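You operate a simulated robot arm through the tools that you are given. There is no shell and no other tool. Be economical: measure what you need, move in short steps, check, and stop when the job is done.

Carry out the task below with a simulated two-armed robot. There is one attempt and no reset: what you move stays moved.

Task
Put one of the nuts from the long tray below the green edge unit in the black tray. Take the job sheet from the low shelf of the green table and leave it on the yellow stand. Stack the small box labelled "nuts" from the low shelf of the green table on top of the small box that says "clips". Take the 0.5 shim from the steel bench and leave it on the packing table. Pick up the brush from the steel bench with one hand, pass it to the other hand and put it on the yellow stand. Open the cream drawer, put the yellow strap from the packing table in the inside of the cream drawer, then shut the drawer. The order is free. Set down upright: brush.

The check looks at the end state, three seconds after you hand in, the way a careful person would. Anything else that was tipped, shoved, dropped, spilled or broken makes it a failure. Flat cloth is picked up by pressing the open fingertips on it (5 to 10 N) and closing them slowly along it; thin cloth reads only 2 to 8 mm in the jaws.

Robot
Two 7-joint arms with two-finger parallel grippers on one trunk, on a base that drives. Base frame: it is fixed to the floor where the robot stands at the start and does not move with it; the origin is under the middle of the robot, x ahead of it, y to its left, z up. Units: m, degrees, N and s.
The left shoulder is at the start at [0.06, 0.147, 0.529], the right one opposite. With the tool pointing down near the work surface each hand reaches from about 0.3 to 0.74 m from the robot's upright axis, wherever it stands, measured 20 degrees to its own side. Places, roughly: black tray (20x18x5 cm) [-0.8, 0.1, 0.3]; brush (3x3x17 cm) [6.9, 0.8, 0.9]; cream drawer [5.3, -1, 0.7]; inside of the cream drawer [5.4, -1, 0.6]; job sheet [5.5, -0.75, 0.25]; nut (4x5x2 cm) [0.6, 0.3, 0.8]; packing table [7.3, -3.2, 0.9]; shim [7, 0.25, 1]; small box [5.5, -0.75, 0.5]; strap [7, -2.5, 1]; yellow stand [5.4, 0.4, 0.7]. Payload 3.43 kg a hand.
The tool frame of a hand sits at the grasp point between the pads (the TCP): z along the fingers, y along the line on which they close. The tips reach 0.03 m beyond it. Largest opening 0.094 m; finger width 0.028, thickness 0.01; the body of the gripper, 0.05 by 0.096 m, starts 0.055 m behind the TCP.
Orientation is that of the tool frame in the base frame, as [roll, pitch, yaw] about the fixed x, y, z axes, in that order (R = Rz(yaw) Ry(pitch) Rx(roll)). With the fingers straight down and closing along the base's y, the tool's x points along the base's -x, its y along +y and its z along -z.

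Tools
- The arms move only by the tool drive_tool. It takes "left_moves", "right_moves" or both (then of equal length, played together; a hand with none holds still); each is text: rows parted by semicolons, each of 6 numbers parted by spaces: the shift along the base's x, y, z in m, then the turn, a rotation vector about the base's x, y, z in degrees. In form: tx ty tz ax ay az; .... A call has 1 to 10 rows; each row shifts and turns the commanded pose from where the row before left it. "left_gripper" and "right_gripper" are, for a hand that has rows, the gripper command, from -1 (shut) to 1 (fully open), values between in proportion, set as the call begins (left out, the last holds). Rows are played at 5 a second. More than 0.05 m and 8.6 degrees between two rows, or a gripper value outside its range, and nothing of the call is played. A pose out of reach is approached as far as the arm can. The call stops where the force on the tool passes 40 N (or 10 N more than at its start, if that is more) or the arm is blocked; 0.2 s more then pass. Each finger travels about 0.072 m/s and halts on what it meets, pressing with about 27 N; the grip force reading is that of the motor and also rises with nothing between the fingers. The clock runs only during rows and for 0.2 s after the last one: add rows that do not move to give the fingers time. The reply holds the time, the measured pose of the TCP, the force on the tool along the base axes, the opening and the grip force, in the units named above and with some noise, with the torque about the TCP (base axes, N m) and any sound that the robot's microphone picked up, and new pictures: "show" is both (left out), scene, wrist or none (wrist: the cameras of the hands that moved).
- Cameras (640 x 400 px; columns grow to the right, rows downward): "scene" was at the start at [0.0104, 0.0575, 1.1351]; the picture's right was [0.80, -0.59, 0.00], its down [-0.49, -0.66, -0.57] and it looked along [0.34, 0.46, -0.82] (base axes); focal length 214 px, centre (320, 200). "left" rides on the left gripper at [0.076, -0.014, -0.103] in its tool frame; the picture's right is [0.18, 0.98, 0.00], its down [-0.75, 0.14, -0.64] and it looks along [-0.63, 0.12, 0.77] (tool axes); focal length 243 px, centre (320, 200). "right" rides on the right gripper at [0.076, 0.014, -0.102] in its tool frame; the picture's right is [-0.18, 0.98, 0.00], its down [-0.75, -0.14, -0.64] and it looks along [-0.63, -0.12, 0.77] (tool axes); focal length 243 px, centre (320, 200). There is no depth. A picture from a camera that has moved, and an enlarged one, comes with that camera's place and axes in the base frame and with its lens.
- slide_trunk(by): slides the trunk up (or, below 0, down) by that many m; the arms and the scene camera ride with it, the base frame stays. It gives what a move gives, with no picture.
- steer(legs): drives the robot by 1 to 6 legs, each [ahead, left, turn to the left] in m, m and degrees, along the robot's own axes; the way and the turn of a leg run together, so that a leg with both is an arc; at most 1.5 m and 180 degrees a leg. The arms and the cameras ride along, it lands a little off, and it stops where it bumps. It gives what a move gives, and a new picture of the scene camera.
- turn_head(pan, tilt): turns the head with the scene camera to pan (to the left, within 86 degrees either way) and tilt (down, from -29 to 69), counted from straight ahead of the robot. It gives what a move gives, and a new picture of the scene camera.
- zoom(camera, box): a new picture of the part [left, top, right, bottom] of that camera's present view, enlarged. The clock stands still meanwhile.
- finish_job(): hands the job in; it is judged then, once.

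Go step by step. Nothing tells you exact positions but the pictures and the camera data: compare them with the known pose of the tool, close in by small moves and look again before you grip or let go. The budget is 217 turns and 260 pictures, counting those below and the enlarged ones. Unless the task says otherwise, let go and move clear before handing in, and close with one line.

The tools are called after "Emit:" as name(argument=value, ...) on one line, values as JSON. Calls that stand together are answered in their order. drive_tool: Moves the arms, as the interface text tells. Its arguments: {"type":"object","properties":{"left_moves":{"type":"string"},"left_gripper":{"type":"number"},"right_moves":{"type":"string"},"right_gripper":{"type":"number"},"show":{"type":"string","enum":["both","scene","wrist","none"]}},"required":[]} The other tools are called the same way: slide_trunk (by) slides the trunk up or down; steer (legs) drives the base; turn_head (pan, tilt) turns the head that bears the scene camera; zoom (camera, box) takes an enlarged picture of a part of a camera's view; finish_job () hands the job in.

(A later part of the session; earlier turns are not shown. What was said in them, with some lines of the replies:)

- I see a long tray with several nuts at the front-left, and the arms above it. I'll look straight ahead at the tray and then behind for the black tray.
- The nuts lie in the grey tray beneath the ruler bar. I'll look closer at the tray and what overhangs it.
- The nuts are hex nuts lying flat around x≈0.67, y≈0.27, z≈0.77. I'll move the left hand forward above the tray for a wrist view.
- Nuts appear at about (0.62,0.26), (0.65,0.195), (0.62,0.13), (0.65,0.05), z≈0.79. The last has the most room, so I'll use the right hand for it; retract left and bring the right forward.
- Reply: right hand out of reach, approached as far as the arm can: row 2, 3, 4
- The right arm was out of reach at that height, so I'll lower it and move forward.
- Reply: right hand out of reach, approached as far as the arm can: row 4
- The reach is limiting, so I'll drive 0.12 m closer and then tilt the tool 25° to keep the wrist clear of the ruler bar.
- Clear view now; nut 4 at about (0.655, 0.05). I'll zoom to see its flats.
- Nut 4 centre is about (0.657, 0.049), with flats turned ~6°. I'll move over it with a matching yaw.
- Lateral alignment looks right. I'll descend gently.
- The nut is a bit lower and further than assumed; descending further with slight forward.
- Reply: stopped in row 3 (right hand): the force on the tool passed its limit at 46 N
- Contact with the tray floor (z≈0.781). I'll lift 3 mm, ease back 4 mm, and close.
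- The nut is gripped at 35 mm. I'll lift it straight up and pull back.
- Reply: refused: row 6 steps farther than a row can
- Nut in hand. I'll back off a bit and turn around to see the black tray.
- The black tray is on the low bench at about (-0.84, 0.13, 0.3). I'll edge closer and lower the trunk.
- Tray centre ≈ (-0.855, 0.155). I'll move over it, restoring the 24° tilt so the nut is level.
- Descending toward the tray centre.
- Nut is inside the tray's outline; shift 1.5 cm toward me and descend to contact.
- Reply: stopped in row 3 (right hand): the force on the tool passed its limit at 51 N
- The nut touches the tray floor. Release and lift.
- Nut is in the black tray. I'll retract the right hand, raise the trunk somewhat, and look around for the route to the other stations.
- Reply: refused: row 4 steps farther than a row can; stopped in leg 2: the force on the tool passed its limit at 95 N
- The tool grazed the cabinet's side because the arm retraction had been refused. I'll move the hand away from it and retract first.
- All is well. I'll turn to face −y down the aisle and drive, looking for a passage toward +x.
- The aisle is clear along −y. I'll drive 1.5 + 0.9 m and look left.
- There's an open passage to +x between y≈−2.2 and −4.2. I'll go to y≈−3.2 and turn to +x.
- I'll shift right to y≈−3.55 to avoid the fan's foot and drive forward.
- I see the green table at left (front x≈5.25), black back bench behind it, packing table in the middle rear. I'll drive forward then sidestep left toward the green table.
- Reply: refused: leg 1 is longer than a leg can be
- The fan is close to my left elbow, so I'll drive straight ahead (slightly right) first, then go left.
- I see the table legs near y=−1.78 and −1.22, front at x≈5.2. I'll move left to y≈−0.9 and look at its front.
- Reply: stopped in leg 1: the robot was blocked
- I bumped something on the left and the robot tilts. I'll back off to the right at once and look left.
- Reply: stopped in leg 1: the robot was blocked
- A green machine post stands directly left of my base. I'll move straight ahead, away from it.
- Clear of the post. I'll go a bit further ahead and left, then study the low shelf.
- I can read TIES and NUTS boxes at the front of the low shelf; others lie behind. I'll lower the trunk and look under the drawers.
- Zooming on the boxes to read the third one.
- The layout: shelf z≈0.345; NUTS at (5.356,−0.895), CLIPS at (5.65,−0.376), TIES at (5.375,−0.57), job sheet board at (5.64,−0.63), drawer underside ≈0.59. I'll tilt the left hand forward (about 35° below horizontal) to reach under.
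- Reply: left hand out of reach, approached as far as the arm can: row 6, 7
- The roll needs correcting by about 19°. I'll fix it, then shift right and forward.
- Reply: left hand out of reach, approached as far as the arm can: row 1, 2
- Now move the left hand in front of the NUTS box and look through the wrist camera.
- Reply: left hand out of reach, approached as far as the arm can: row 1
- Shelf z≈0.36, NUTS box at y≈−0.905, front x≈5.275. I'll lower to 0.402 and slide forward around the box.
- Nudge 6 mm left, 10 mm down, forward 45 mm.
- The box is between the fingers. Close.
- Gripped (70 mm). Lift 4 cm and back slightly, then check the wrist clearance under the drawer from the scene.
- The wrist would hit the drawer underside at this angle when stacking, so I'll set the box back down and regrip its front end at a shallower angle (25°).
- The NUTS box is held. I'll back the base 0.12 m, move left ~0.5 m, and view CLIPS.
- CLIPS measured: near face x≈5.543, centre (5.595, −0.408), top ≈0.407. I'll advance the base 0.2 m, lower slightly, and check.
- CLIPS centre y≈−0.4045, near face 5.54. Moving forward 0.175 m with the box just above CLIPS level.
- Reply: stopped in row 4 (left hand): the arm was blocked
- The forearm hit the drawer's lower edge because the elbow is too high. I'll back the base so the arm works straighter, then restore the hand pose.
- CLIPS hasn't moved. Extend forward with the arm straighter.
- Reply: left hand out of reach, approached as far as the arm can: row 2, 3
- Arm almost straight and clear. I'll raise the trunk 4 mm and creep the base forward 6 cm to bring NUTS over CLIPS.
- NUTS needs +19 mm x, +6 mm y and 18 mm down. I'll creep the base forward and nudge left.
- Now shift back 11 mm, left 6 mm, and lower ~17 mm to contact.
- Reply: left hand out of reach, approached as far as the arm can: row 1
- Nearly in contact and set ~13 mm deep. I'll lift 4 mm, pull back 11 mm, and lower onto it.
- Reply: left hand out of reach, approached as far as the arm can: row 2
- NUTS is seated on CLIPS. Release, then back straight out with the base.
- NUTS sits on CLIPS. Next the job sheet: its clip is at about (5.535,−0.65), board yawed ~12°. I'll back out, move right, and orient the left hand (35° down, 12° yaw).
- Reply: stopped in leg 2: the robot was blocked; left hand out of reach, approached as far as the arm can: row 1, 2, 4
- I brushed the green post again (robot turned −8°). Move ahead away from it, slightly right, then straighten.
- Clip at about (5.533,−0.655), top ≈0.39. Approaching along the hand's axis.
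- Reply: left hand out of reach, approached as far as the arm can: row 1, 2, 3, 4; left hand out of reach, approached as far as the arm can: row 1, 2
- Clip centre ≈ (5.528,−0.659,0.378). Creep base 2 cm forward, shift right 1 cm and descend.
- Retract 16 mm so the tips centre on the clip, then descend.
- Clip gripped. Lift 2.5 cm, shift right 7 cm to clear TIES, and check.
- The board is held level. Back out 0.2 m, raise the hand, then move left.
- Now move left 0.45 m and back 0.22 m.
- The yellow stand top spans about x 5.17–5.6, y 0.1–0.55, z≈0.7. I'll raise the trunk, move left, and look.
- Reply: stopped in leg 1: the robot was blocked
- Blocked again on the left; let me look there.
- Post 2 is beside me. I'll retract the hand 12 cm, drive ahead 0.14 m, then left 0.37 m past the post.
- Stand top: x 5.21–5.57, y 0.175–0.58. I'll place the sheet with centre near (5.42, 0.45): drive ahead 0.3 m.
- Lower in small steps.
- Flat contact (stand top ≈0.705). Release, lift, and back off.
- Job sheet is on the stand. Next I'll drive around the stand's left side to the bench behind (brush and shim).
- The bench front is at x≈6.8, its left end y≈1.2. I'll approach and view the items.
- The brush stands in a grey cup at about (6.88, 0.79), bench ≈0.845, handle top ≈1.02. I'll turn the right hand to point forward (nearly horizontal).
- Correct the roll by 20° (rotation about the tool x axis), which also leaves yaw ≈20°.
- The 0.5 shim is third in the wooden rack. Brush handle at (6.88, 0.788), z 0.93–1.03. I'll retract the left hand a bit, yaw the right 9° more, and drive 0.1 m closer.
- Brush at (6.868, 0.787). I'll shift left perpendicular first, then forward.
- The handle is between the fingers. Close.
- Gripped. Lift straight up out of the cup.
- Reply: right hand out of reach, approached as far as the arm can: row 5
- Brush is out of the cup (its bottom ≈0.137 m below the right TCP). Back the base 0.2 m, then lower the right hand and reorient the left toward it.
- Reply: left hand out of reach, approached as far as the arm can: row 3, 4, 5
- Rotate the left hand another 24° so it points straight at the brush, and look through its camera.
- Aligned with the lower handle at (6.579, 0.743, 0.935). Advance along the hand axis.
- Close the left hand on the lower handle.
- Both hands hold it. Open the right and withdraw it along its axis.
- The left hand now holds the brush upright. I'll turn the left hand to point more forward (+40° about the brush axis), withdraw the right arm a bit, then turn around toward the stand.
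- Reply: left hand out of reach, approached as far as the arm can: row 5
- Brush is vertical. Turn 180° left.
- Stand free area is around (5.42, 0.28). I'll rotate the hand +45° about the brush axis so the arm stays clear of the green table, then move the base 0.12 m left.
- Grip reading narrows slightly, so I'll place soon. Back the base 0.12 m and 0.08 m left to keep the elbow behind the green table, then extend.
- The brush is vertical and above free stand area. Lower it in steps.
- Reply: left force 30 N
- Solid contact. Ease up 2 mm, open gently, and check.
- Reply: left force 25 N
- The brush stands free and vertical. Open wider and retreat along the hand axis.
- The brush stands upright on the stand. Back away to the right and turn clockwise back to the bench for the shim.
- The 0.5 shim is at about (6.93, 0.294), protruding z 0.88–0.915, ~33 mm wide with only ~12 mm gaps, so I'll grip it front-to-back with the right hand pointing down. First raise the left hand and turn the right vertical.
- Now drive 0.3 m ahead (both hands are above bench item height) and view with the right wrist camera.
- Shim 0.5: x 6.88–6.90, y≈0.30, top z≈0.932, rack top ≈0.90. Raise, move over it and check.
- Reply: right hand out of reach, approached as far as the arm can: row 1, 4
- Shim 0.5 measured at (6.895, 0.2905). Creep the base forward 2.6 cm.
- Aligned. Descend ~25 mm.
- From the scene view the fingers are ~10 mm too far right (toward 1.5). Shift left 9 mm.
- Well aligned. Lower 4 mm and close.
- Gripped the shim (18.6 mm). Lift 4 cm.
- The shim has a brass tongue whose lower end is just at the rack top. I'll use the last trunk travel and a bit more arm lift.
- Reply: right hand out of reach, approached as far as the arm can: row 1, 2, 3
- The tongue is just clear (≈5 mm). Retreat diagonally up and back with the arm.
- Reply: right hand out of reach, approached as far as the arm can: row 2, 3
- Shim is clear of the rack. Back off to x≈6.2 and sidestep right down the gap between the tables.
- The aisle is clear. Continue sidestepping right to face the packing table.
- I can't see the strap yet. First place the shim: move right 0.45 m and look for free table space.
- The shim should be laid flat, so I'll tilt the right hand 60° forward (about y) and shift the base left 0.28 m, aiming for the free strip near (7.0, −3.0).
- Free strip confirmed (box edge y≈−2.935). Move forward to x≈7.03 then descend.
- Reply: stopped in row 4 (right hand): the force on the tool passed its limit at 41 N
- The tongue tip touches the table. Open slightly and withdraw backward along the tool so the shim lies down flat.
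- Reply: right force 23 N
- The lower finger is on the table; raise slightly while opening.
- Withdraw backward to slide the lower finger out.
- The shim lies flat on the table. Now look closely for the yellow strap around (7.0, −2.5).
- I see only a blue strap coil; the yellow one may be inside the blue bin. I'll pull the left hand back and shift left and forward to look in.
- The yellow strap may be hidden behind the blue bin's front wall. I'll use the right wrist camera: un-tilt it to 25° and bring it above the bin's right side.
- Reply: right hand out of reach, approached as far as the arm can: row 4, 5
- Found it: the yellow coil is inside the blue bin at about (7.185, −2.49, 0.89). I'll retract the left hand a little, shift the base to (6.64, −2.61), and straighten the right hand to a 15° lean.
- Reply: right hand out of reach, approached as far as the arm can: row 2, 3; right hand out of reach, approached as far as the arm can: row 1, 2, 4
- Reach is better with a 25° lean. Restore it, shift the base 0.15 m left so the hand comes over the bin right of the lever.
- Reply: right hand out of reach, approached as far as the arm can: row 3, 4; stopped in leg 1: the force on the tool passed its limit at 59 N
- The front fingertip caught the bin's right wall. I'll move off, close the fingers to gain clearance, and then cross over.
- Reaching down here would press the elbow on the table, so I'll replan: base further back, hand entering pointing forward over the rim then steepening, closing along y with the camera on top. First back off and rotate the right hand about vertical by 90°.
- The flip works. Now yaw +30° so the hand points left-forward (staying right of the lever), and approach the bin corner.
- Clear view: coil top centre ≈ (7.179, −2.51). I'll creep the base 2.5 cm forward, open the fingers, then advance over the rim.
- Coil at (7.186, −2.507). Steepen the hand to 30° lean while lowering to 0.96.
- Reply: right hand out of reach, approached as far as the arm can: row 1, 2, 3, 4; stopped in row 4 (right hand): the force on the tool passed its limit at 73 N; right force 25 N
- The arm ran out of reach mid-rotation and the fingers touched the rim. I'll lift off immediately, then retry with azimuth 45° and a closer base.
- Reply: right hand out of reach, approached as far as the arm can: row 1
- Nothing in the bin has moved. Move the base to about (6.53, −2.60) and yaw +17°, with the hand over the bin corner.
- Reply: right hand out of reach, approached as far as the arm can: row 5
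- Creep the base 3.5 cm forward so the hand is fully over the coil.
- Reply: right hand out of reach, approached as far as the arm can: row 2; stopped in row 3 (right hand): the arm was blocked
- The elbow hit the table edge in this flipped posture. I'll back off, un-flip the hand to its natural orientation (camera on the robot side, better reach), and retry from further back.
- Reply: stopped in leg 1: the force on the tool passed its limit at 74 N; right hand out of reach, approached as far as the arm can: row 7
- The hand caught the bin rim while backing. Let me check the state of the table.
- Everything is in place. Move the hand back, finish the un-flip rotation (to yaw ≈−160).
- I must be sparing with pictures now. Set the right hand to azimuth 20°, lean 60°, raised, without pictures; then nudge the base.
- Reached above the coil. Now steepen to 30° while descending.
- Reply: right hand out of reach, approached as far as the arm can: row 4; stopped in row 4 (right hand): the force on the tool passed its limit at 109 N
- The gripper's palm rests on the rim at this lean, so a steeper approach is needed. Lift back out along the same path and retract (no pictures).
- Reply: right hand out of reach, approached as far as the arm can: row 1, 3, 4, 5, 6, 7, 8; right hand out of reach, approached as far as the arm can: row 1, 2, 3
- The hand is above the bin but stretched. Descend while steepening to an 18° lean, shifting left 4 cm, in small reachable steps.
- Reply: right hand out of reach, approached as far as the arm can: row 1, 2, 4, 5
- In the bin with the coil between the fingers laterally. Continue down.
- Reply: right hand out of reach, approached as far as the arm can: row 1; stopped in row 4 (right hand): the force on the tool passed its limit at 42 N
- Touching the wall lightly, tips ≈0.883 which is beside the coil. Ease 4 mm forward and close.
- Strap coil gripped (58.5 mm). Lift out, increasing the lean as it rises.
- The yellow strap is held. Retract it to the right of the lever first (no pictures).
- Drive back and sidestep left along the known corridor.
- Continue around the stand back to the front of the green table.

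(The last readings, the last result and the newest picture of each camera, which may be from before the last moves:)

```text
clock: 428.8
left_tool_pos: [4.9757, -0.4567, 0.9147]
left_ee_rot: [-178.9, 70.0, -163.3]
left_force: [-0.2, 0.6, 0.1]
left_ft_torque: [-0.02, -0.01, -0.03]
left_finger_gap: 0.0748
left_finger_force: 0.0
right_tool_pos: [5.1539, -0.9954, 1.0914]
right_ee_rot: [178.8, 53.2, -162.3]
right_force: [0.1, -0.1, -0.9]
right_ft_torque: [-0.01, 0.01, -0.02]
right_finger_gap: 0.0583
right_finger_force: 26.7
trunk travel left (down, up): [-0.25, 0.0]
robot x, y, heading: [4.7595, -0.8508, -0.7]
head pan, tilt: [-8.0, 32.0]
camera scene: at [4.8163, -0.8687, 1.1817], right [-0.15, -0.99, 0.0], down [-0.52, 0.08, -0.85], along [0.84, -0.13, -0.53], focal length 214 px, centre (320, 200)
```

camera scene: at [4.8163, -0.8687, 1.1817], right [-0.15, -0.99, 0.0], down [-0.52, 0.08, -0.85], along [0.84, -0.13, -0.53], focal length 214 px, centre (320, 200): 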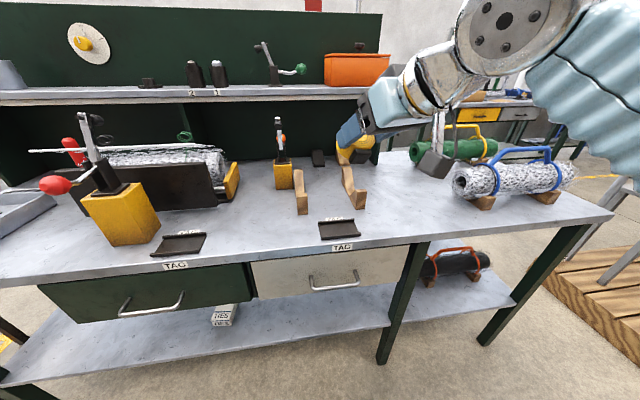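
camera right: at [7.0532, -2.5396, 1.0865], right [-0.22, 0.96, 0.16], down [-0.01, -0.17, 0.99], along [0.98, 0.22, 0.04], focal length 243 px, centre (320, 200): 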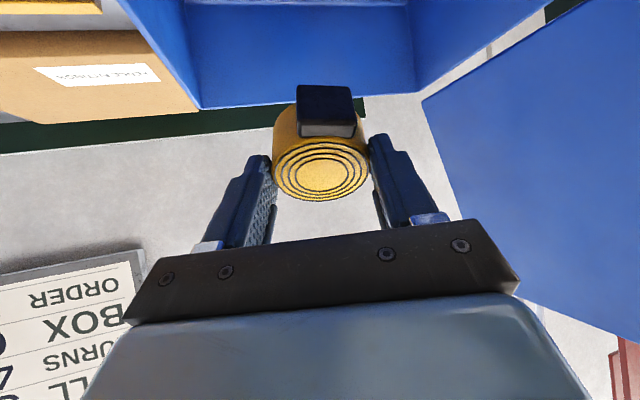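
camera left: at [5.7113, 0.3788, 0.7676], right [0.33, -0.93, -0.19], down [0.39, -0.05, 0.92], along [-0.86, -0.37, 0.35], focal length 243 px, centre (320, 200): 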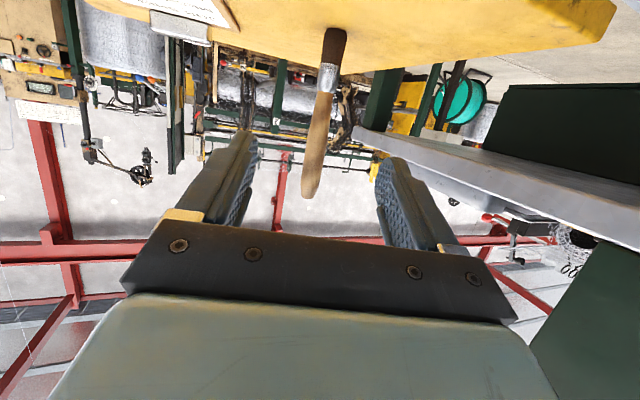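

I see the cream drawer; triangulated handle bar at about (5.155, −0.96, 0.708). Reposition to the right/back, then turn the left hand horizontal with vertical closing.

Emit:
steer(legs=[[0, -0.24, 0.7], [-0.3, 0, 0]])

Emit:
drive_tool(left_moves="0.02 -0.02 -0.02 0 0 -8; 0.03 -0.02 -0.02 0 0 -8; 0.03 -0.02 -0.02 0 -6 0; 0.03 -0.02 -0.02 0 -6 0; 0.02 -0.02 -0.02 0 -6 0; 0 -0.02 -0.02 8.2 0 0; 0 -0.02 -0.02 8.2 0 0; 0 -0.02 -0.01 8.2 0 0; 0 -0.02 0 8.2 0 0; 0 -0.02 0 8.2 0 0", left_gripper=0.2, show="none")

Emit:
drive_tool(left_moves="0.01 -0.01 -0.01 8.2 0 0; 0.01 -0.01 -0.01 8.2 0 0; 0.01 -0.01 -0.01 8.2 0 0; 0 0 -0.01 8.2 0 0; 0 0 0 8.2 0 0; 0 0 0 8.2 0 0; 0 0 0 0 0 0", show="none")

```text
clock: 432.2
left_tool_pos: [4.6655, -0.6931, 0.9151]
left_ee_rot: [-178.9, 70.0, -162.4]
left_force: [-0.6, 0.2, 0.3]
left_ft_torque: [0.0, 0.02, 0.03]
left_finger_gap: 0.0752
left_finger_force: 0.1
right_tool_pos: [4.8549, -1.2271, 1.0906]
right_ee_rot: [178.8, 53.2, -161.3]
right_force: [1.0, 0.3, -1.1]
right_ft_torque: [-0.03, 0.03, 0.02]
right_finger_gap: 0.0582
right_finger_force: 27.1
trunk travel left (down, up): [-0.25, 0.0]
robot x, y, heading: [4.4623, -1.0928, 0.5]
head pan, tilt: [-8.0, 32.0]
camera scene: at [4.5155, -1.1081, 1.1817], right [-0.13, -0.99, 0.0], down [-0.53, 0.07, -0.85], along [0.84, -0.11, -0.53], focal length 214 px, centre (320, 200)
```

scene: 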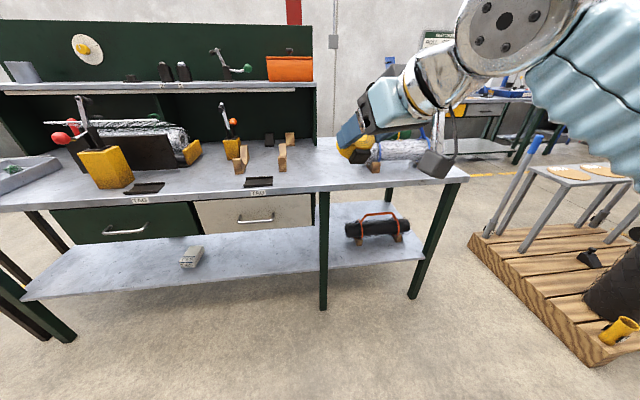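

```text
clock: 434.4
left_tool_pos: [4.8623, -0.8051, 0.8947]
left_ee_rot: [92.1, 49.4, 93.2]
left_force: [-0.9, 0.9, 0.7]
left_ft_torque: [-0.01, 0.0, 0.01]
left_finger_gap: 0.0565
left_finger_force: 0.1
left hand out of reach, approached as far as the arm can: row 3, 4, 5, 6, 7, 8, 9, 10
right_tool_pos: [4.8554, -1.2286, 1.0891]
right_ee_rot: [178.8, 53.1, -161.2]
right_force: [-0.3, 0.3, -1.5]
right_ft_torque: [-0.01, 0.06, -0.02]
right_finger_gap: 0.058
right_finger_force: 26.7
trunk travel left (down, up): [-0.25, 0.0]
robot x, y, heading: [4.4589, -1.0933, 0.4]
head pan, tilt: [-8.0, 32.0]
```

```text
clock: 436.0
left_tool_pos: [4.9066, -0.8318, 0.8722]
left_ee_rot: [89.6, 0.3, 92.1]
left_force: [-0.8, 0.3, 0.3]
left_ft_torque: [0.0, 0.0, 0.02]
left_finger_gap: 0.0562
left_finger_force: 0.1
left hand out of reach, approached as far as the arm can: row 1, 2, 3, 4
right_tool_pos: [4.8547, -1.2276, 1.0908]
right_ee_rot: [178.8, 53.1, -161.4]
right_force: [0.8, 0.1, -1.3]
right_ft_torque: [0.02, 0.04, 0.0]
right_finger_gap: 0.0583
right_finger_force: 26.8
trunk travel left (down, up): [-0.25, 0.0]
robot x, y, heading: [4.4629, -1.095, 0.4]
head pan, tilt: [-8.0, 32.0]
```

Handle refined to (5.153, −0.963, 0.714). Left hand is horizontal with vertical closing. Move in front of the handle and look once.

Emit:
drive_tool(left_moves="0 -0.03 -0.035 0 0 0; 0 -0.03 -0.035 0 0 0; 0.01 -0.03 -0.035 0 0 0; 0.03 -0.02 -0.03 0 0 0; 0.04 -0.012 -0.014 0 0 -2; 0.04 -0.01 -0.01 0 0 0; 0.02 0 0 0 0 0; 0 0 0 0 0 0", show="wrist")

```text
clock: 437.8
left_tool_pos: [5.0894, -0.9586, 0.7425]
left_ee_rot: [89.7, 0.3, 90.0]
left_force: [0.4, 0.4, -0.5]
left_ft_torque: [0.05, 0.02, 0.0]
left_finger_gap: 0.0565
left_finger_force: 0.1
left hand out of reach, approached as far as the arm can: row 1, 2
right_tool_pos: [4.8553, -1.2273, 1.089]
right_ee_rot: [178.9, 53.1, -161.4]
right_force: [0.3, -1.0, -2.0]
right_ft_torque: [0.0, 0.01, -0.01]
right_finger_gap: 0.058
right_finger_force: 27.1
trunk travel left (down, up): [-0.25, 0.0]
robot x, y, heading: [4.4631, -1.0966, 0.4]
head pan, tilt: [-8.0, 32.0]
camera left: at [4.9872, -0.8837, 0.7277], right [-0.01, 0.19, 0.98], down [-0.64, -0.75, 0.14], along [0.77, -0.63, 0.13], focal length 243 px, centre (320, 200)
```

left: 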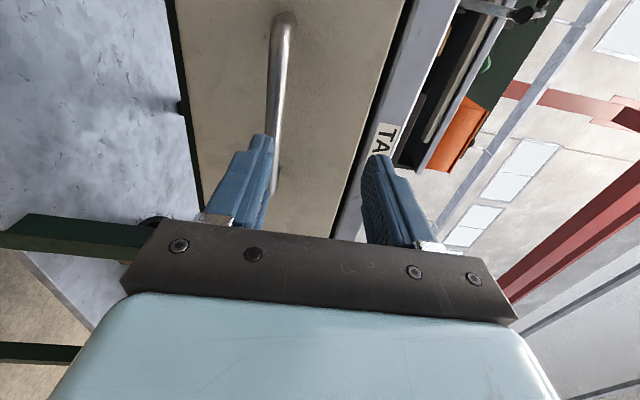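

Bar z≈0.713. Lower 29 mm, then advance 45 mm and close.

Emit:
drive_tool(left_moves="0 0 -0.015 0 0 0; 0 0 -0.014 0 0 0; 0.02 0 0 0 0 0; 0.015 0 0 0 0 0; 0.01 0 0 0 0 0; 0 0 0 0 0 0", show="none")

Emit:
drive_tool(left_moves="0 0 0 0 0 0; 0 0 0 0 0 0; 0 0 0 0 0 0; 0 0 0 0 0 0; 0 0 0 0 0 0", left_gripper=-1, show="none")

```text
clock: 439.2
left_tool_pos: [5.1331, -0.9595, 0.7133]
left_ee_rot: [89.6, 0.3, 90.1]
left_force: [-0.5, 0.0, 0.1]
left_ft_torque: [0.04, -0.02, -0.02]
left_finger_gap: 0.0564
left_finger_force: 0.0
right_tool_pos: [4.8548, -1.2279, 1.0907]
right_ee_rot: [178.8, 53.1, -161.2]
right_force: [-1.4, 0.5, -0.8]
right_ft_torque: [0.02, 0.0, 0.03]
right_finger_gap: 0.0583
right_finger_force: 26.9
trunk travel left (down, up): [-0.25, 0.0]
robot x, y, heading: [4.4552, -1.096, 0.5]
head pan, tilt: [-8.0, 32.0]
```

```text
clock: 440.4
left_tool_pos: [5.133, -0.9588, 0.7102]
left_ee_rot: [90.0, 0.3, 90.0]
left_force: [-9.5, -1.5, -24.7]
left_ft_torque: [0.74, 0.44, -0.04]
left_finger_gap: 0.0117
left_finger_force: 44.9
right_tool_pos: [4.8564, -1.2285, 1.0898]
right_ee_rot: [178.7, 53.0, -161.3]
right_force: [0.3, -0.6, -0.7]
right_ft_torque: [-0.02, 0.01, 0.03]
right_finger_gap: 0.0581
right_finger_force: 27.1
trunk travel left (down, up): [-0.25, 0.0]
robot x, y, heading: [4.4604, -1.0956, 0.1]
head pan, tilt: [-8.0, 32.0]
```

Bar gripped (11.7 mm). Relieve vertical load and pull the drawer open.

Emit:
drive_tool(left_moves="0 0 -0.004 0 0 0; -0.015 0 0 0 0 0; -0.025 0 0 0 0 0; -0.03 0 0 0 0 0; -0.03 0 0 0 0 0; -0.03 0 0 0 0 0; 0 0 0 0 0 0", show="none")

```text
clock: 442.0
left_tool_pos: [5.0005, -0.9599, 0.7098]
left_ee_rot: [89.5, 0.5, 90.1]
left_force: [-0.3, 12.4, 1.3]
left_ft_torque: [0.84, -0.06, 0.69]
left_finger_gap: 0.0118
left_finger_force: 45.3
right_tool_pos: [4.8559, -1.2274, 1.0896]
right_ee_rot: [178.8, 53.2, -161.3]
right_force: [0.7, 0.1, -1.3]
right_ft_torque: [-0.05, 0.0, -0.04]
right_finger_gap: 0.0582
right_finger_force: 27.0
trunk travel left (down, up): [-0.25, 0.0]
robot x, y, heading: [4.4586, -1.0948, 0.6]
head pan, tilt: [-8.0, 32.0]
```

Pull another 8 cm.

Emit:
drive_tool(left_moves="-0.03 0 0 0 0 0; -0.03 0 0 0 0 0; -0.02 0 0 0 0 0; 0 0 0 0 0 0", show="scene")

```text
clock: 443.0
left_tool_pos: [4.9706, -0.9702, 0.71]
left_ee_rot: [89.8, 0.4, 90.3]
left_force: [-1.8, 28.9, -6.6]
left_ft_torque: [0.97, 0.1, 0.58]
left_finger_gap: 0.0119
left_finger_force: 44.9
left hand out of reach, approached as far as the arm can: row 2, 3
right_tool_pos: [4.8552, -1.2266, 1.0904]
right_ee_rot: [178.9, 53.0, -161.1]
right_force: [0.5, -0.1, -1.0]
right_ft_torque: [-0.03, 0.04, -0.02]
right_finger_gap: 0.0582
right_finger_force: 27.5
trunk travel left (down, up): [-0.25, 0.0]
robot x, y, heading: [4.4579, -1.0953, 0.5]
head pan, tilt: [-8.0, 32.0]
camera scene: at [4.5158, -1.1059, 1.1816], right [-0.13, -0.99, 0.0], down [-0.53, 0.07, -0.85], along [0.84, -0.11, -0.53], focal length 214 px, centre (320, 200)
```

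scene: 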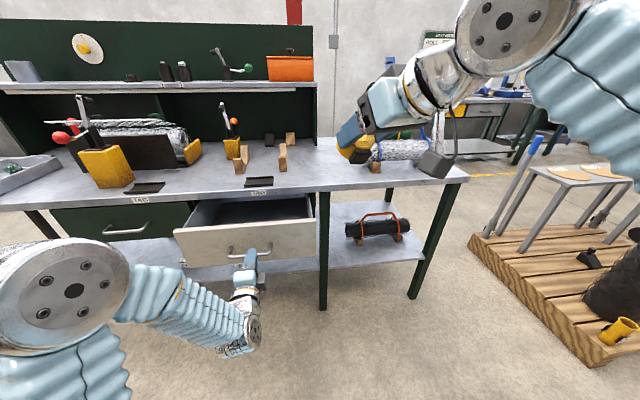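

The drawer is open ~16 cm. Release the handle, back the base slightly and shift left so the right hand faces the drawer.

Emit:
drive_tool(left_moves="0 0 0 0 0 0; 0 0 0 0 0 0; 0 0 0 0 0 0; 0 0 0 0 0 0", left_gripper=0.3, show="none")

Emit:
steer(legs=[[-0.06, 0, 0], [0, 0.25, -0.5]])

```text
clock: 444.0
left_tool_pos: [4.9697, -0.9725, 0.7128]
left_ee_rot: [89.6, 0.4, 90.0]
left_force: [-0.2, -0.4, 0.5]
left_ft_torque: [0.01, -0.05, -0.01]
left_finger_gap: 0.0611
left_finger_force: 0.1
right_tool_pos: [4.8546, -1.2273, 1.0909]
right_ee_rot: [178.9, 53.1, -161.2]
right_force: [0.0, 0.3, -1.1]
right_ft_torque: [0.02, 0.05, -0.02]
right_finger_gap: 0.058
right_finger_force: 27.1
trunk travel left (down, up): [-0.25, 0.0]
robot x, y, heading: [4.4565, -1.0928, 0.4]
head pan, tilt: [-8.0, 32.0]
```

```text
clock: 446.4
left_tool_pos: [4.9123, -0.7308, 0.7101]
left_ee_rot: [89.6, 0.5, 89.3]
left_force: [0.6, -0.3, -0.6]
left_ft_torque: [0.01, 0.03, 0.01]
left_finger_gap: 0.061
left_finger_force: 0.1
right_tool_pos: [4.794, -0.9834, 1.0905]
right_ee_rot: [178.8, 53.0, -162.0]
right_force: [-0.2, -0.2, -2.0]
right_ft_torque: [-0.05, 0.04, 0.03]
right_finger_gap: 0.0582
right_finger_force: 26.8
trunk travel left (down, up): [-0.25, 0.0]
robot x, y, heading: [4.4015, -0.844, -0.5]
head pan, tilt: [-8.0, 32.0]
camera scene: at [4.4549, -0.8594, 1.1817], right [-0.15, -0.99, 0.0], down [-0.52, 0.08, -0.85], along [0.84, -0.12, -0.53], focal length 214 px, centre (320, 200)
```

scene: 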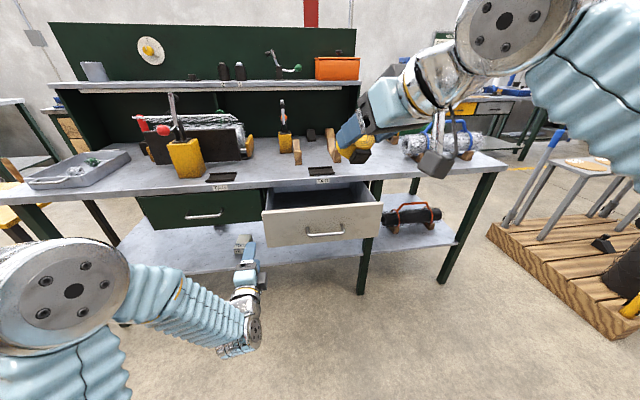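

Handle at (4.986, −0.951), panel top ≈0.79, table edge x≈5.147. Bring the strap over the open drawer, steepening the hand.

Emit:
drive_tool(right_moves="0.045 0.004 -0.018 0 0 0; 0.045 0.004 -0.018 0 0 0; 0.045 0.004 -0.018 0 0 0; 0.045 0.004 -0.018 -1.9 5.85 0; 0.045 0.004 -0.018 -1.9 5.85 0; 0.04 0.004 -0.025 -1.9 5.85 0; 0.016 0.003 -0.04 -1.9 5.85 0; 0 0 -0.042 -1.9 5.85 0; 0 0 0 0 0 0", show="wrist")

```text
clock: 448.4
left_tool_pos: [4.9121, -0.7307, 0.7127]
left_ee_rot: [89.6, 0.4, 89.2]
left_force: [0.3, -0.4, 0.1]
left_ft_torque: [-0.01, -0.02, 0.04]
left_finger_gap: 0.061
left_finger_force: 0.0
right_tool_pos: [5.065, -0.9542, 0.887]
right_ee_rot: [178.8, 22.4, -162.2]
right_force: [-0.3, 0.7, -1.6]
right_ft_torque: [-0.03, 0.0, 0.02]
right_finger_gap: 0.0584
right_finger_force: 27.1
right hand out of reach, approached as far as the arm can: row 7
trunk travel left (down, up): [-0.25, 0.0]
robot x, y, heading: [4.3987, -0.8429, -0.5]
head pan, tilt: [-8.0, 32.0]
camera right: at [4.9557, -0.9776, 0.9525], right [-0.15, 0.99, 0.09], down [0.48, -0.01, 0.88], along [0.86, 0.17, -0.47], focal length 243 px, centre (320, 200)
```

right: 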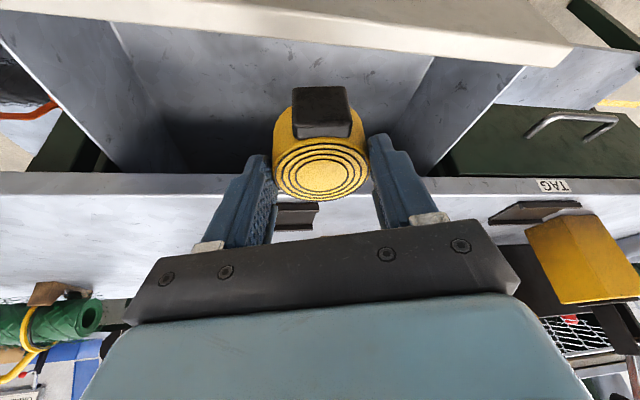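

Well placed over the opening. Move 3 cm forward while lowering into the drawer.

Emit:
drive_tool(right_moves="0.012 0 -0.025 -1.9 5.85 0; 0.012 0 -0.035 -1.9 5.85 0; 0.008 0 -0.035 0 0 0; 0 0 -0.035 0 0 0; 0 0 -0.025 0 0 0; 0 0 0 0 0 0", show="wrist")

```text
clock: 449.8
left_tool_pos: [4.9122, -0.731, 0.7113]
left_ee_rot: [89.6, 0.4, 89.2]
left_force: [0.4, -0.2, 0.1]
left_ft_torque: [0.0, -0.02, 0.0]
left_finger_gap: 0.0611
left_finger_force: 0.0
right_tool_pos: [5.0733, -0.9622, 0.7191]
right_ee_rot: [178.9, 10.0, -162.1]
right_force: [-1.0, 0.2, -2.0]
right_ft_torque: [0.0, 0.03, 0.0]
right_finger_gap: 0.0582
right_finger_force: 27.2
right hand out of reach, approached as far as the arm can: row 1, 2
trunk travel left (down, up): [-0.25, 0.0]
robot x, y, heading: [4.3991, -0.8457, -0.4]
head pan, tilt: [-8.0, 32.0]
camera right: at [4.9804, -0.9801, 0.8073], right [-0.13, 0.99, 0.05], down [0.65, 0.05, 0.76], along [0.75, 0.13, -0.65], focal length 243 px, centre (320, 200)
```

right: 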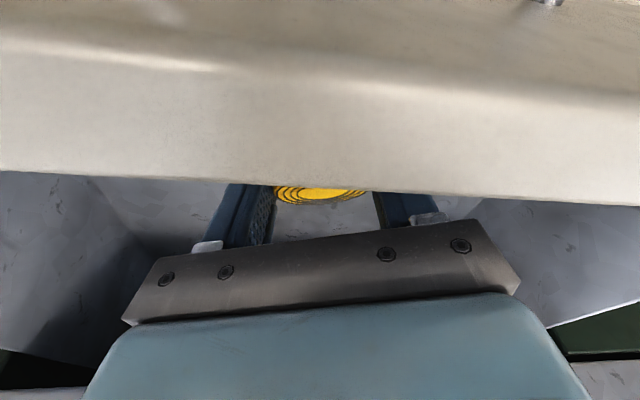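

In the drawer with no contact. Lower a bit more and release.

Emit:
drive_tool(right_moves="0.004 0 -0.01 0 0 0; 0 0 -0.01 0 0 0; 0 0 0 0 0 0", show="none")

```text
clock: 450.6
left_tool_pos: [4.9121, -0.7316, 0.7109]
left_ee_rot: [89.6, 0.4, 89.2]
left_force: [1.0, 0.0, -0.6]
left_ft_torque: [-0.01, -0.01, -0.04]
left_finger_gap: 0.0616
left_finger_force: 0.0
right_tool_pos: [5.0775, -0.9634, 0.6983]
right_ee_rot: [178.9, 10.1, -162.1]
right_force: [-0.1, 0.1, -1.3]
right_ft_torque: [0.0, 0.0, -0.02]
right_finger_gap: 0.0582
right_finger_force: 27.1
trunk travel left (down, up): [-0.25, 0.0]
robot x, y, heading: [4.3967, -0.8493, -0.2]
head pan, tilt: [-8.0, 32.0]
```

Emit:
drive_tool(right_moves="0 0 -0.01 0 0 0; 0 0 -0.01 0 0 0; 0 0 0 0 0 0", show="none")

```text
clock: 451.4
left_tool_pos: [4.9108, -0.7312, 0.7122]
left_ee_rot: [89.5, 0.4, 89.2]
left_force: [1.0, -0.7, -0.2]
left_ft_torque: [0.01, -0.02, 0.01]
left_finger_gap: 0.0613
left_finger_force: 0.1
right_tool_pos: [5.0783, -0.9623, 0.6873]
right_ee_rot: [179.0, 11.0, -162.2]
right_force: [1.0, -0.3, 13.3]
right_ft_torque: [0.06, -0.49, -0.05]
right_finger_gap: 0.0585
right_finger_force: 26.9
trunk travel left (down, up): [-0.25, 0.0]
robot x, y, heading: [4.3982, -0.8437, -0.5]
head pan, tilt: [-8.0, 32.0]
stopped in row 3 (right hand): the force on the tool passed its limit at 41 N (the readings are from after the stop); the commanded pose is now the measured one
```

On the drawer floor. Release and lift out.

Emit:
drive_tool(right_moves="0 0 0.002 0 0 0; 0 0 0 0 0 0; 0 0 0 0 0 0", right_gripper=0.75, show="none")

Emit:
drive_tool(right_moves="0 0 0.03 0 0 0; 0 0 0.04 0 0 0; 0 0 0.04 0 0 0; 0 0 0.035 1.9 -5.85 0; 0 0 0.035 1.9 -5.85 0; -0.02 0 0.03 1.9 -5.85 0; -0.04 0 0.02 0 0 0; -0.045 -0.01 0.01 0 0 0; 0 0 0 0 0 0", show="wrist")

```text
clock: 452.2
left_tool_pos: [4.9117, -0.7303, 0.7109]
left_ee_rot: [89.6, 0.4, 89.2]
left_force: [0.1, 0.0, 0.6]
left_ft_torque: [0.0, 0.03, -0.03]
left_finger_gap: 0.0613
left_finger_force: 0.1
right_tool_pos: [5.077, -0.9633, 0.6856]
right_ee_rot: [178.9, 10.6, -162.3]
right_force: [-0.2, 0.4, -0.4]
right_ft_torque: [0.01, 0.01, -0.07]
right_finger_gap: 0.0826
right_finger_force: 0.0
trunk travel left (down, up): [-0.25, 0.0]
robot x, y, heading: [4.3995, -0.8473, -0.5]
head pan, tilt: [-8.0, 32.0]
```

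```text
clock: 454.2
left_tool_pos: [4.9116, -0.7311, 0.712]
left_ee_rot: [89.6, 0.4, 89.2]
left_force: [-1.0, 0.3, -0.1]
left_ft_torque: [-0.01, -0.01, -0.01]
left_finger_gap: 0.0609
left_finger_force: 0.1
right_tool_pos: [4.9733, -0.9741, 0.9266]
right_ee_rot: [178.9, 29.1, -162.1]
right_force: [-0.8, -0.1, 0.1]
right_ft_torque: [-0.03, 0.01, -0.01]
right_finger_gap: 0.0822
right_finger_force: 0.1
trunk travel left (down, up): [-0.25, 0.0]
robot x, y, heading: [4.3967, -0.8429, -0.4]
head pan, tilt: [-8.0, 32.0]
camera right: at [4.8569, -0.9998, 0.9786], right [-0.16, 0.98, 0.11], down [0.38, -0.04, 0.92], along [0.91, 0.18, -0.37], focal length 243 px, centre (320, 200)
```

right: 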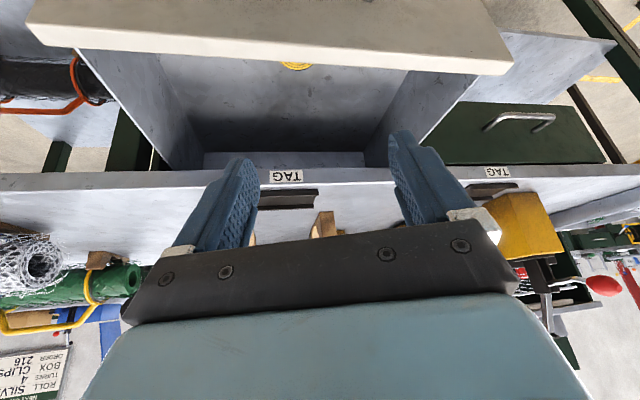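

Strap is in the drawer. Now close the right fingers and orient that hand forward (nearly horizontal) to push the drawer front at z≈0.755.

Emit:
drive_tool(right_moves="-0.03 0 0 2.38 -7.32 0; -0.03 0 -0.01 2.38 -7.32 0; -0.01 0.003 -0.02 2.38 -7.32 0; 0 0.003 -0.02 2.38 -7.32 0; 0 0.003 -0.025 2.38 -7.32 0; 0 0.003 -0.025 2.38 -7.32 0; 0 0.002 -0.025 0 0 -6; 0 0.002 -0.02 0 0 -6; 0 0.002 -0.01 0 0 -6; 0 0 0 0 0 0", right_gripper=-1, show="none")

```text
clock: 456.4
left_tool_pos: [4.9112, -0.7313, 0.7106]
left_ee_rot: [89.6, 0.3, 89.2]
left_force: [0.5, -0.7, -0.6]
left_ft_torque: [-0.01, -0.05, 0.01]
left_finger_gap: 0.0608
left_finger_force: 0.1
right_tool_pos: [4.9071, -0.9725, 0.7926]
right_ee_rot: [-177.6, 68.7, 179.8]
right_force: [0.7, -0.1, -0.5]
right_ft_torque: [0.04, -0.01, -0.02]
right_finger_gap: 0.0
right_finger_force: 26.9
right hand out of reach, approached as far as the arm can: row 5, 6
trunk travel left (down, up): [-0.25, 0.0]
robot x, y, heading: [4.3988, -0.8478, -0.5]
head pan, tilt: [-8.0, 32.0]
```

Lower 2.5 cm, centre, then push.

Emit:
drive_tool(right_moves="0 0.01 -0.015 0 0 0; 0 0.008 -0.01 0 0 0; 0.03 0 0 0 0 0; 0.03 0 0 0 0 0; 0.03 0 0 0 0 0; 0.03 0 0 0 0 0; 0 0 0 0 0 0", show="none")

```text
clock: 458.0
left_tool_pos: [4.9109, -0.731, 0.7106]
left_ee_rot: [89.5, 0.4, 89.2]
left_force: [0.8, 0.1, -0.7]
left_ft_torque: [0.01, 0.03, -0.02]
left_finger_gap: 0.0613
left_finger_force: 0.1
right_tool_pos: [5.028, -0.9565, 0.7689]
right_ee_rot: [-177.7, 68.7, 179.9]
right_force: [0.0, 0.4, 0.8]
right_ft_torque: [0.01, 0.03, 0.01]
right_finger_gap: 0.0
right_finger_force: 27.2
trunk travel left (down, up): [-0.25, 0.0]
robot x, y, heading: [4.4023, -0.846, -0.3]
head pan, tilt: [-8.0, 32.0]
```

Emit:
drive_tool(right_moves="0.03 0 0 0 0 0; 0.02 0 0 0 0 0; 0 0 0 0 0 0", show="scene")

```text
clock: 458.8
left_tool_pos: [4.9115, -0.7313, 0.7117]
left_ee_rot: [89.6, 0.4, 89.2]
left_force: [-0.5, -0.1, 0.4]
left_ft_torque: [0.03, 0.01, 0.01]
left_finger_gap: 0.0611
left_finger_force: 0.0
right_tool_pos: [5.0775, -0.9564, 0.7678]
right_ee_rot: [-177.7, 68.7, 179.9]
right_force: [-0.3, -0.9, -0.2]
right_ft_torque: [0.04, 0.0, -0.03]
right_finger_gap: 0.0
right_finger_force: 26.8
trunk travel left (down, up): [-0.25, 0.0]
robot x, y, heading: [4.4006, -0.8468, -0.5]
head pan, tilt: [-8.0, 32.0]
camera scene: at [4.455, -0.8592, 1.1817], right [-0.15, -0.99, 0.0], down [-0.52, 0.08, -0.85], along [0.84, -0.12, -0.53], focal length 214 px, centre (320, 200)
```

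scene: 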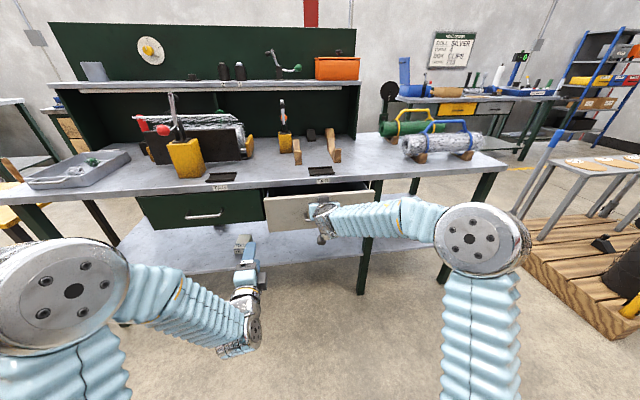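

The drawer is sliding in. Push to the stop.

Emit:
drive_tool(right_moves="0.03 0 0 0 0 0; 0.025 0 0 0 0 0; 0.015 0 0 0 0 0; 0.01 0 0 0 0 0; 0.01 0 0 0 0 0; 0.01 0 0 0 0 0; 0 0 0 0 0 0", show="none")

```text
clock: 460.0
left_tool_pos: [4.9106, -0.7315, 0.7128]
left_ee_rot: [89.6, 0.2, 89.1]
left_force: [0.2, -0.6, -0.8]
left_ft_torque: [0.0, 0.02, 0.01]
left_finger_gap: 0.0611
left_finger_force: 0.1
right_tool_pos: [5.1588, -0.9542, 0.767]
right_ee_rot: [-177.7, 68.5, 179.8]
right_force: [-31.1, -4.4, 5.2]
right_ft_torque: [-0.02, -0.24, -0.13]
right_finger_gap: 0.0002
right_finger_force: 27.1
trunk travel left (down, up): [-0.25, 0.0]
robot x, y, heading: [4.3985, -0.8431, -0.5]
head pan, tilt: [-8.0, 32.0]
stopped in row 5 (right hand): the force on the tool passed its limit at 61 N (the readings are from after the stop); the commanded pose is now the measured one
```

Closed against the stop. Withdraw both hands and take one check picture.

Emit:
drive_tool(right_moves="-0.03 0 0 0 0 0; -0.04 0 0 0 0 0; -0.04 -0.01 0 0 0 0; -0.04 -0.01 0 0 0 0; 0 0 0 0 0 0", show="scene")

```text
clock: 461.2
left_tool_pos: [4.9115, -0.7308, 0.7121]
left_ee_rot: [89.6, 0.3, 89.3]
left_force: [-0.2, -0.4, 0.3]
left_ft_torque: [0.01, -0.01, -0.01]
left_finger_gap: 0.0615
left_finger_force: 0.1
right_tool_pos: [5.0128, -0.9725, 0.7653]
right_ee_rot: [-177.7, 68.3, 179.9]
right_force: [0.8, -0.5, 0.8]
right_ft_torque: [-0.03, 0.01, -0.01]
right_finger_gap: 0.0002
right_finger_force: 27.1
trunk travel left (down, up): [-0.25, 0.0]
robot x, y, heading: [4.3952, -0.8481, -0.3]
head pan, tilt: [-8.0, 32.0]
camera scene: at [4.4544, -0.8594, 1.1817], right [-0.15, -0.99, 0.0], down [-0.52, 0.08, -0.85], along [0.84, -0.12, -0.53], focal length 214 px, centre (320, 200)
```

scene: 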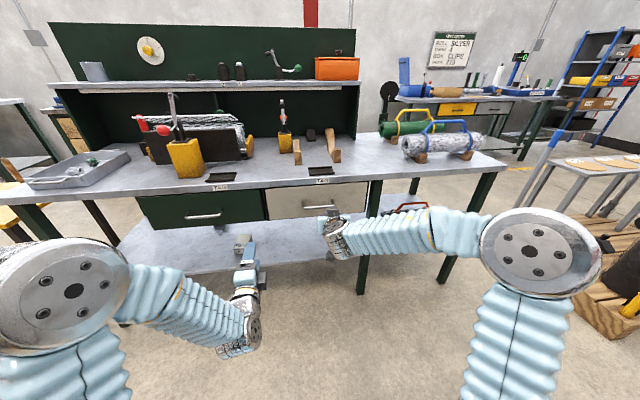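

The cream drawer is shut flush with the green one beside it, and both hands are empty and clear. All six jobs are done, so I'm handing in.

Emit:
finish_job()

```text
The job is handed in.
```

All six jobs are done and handed in: the nut is in the black tray, the job sheet and the upright brush are on the yellow stand, the nuts box is on the clips box, the 0.5 shim is on the packing table, and the yellow strap is in the shut cream drawer. On the way I bumped a cabinet, a machine post and the blue bin's rim; I saw nothing displaced, but the brush and stand weren't looked at again before hand-in.
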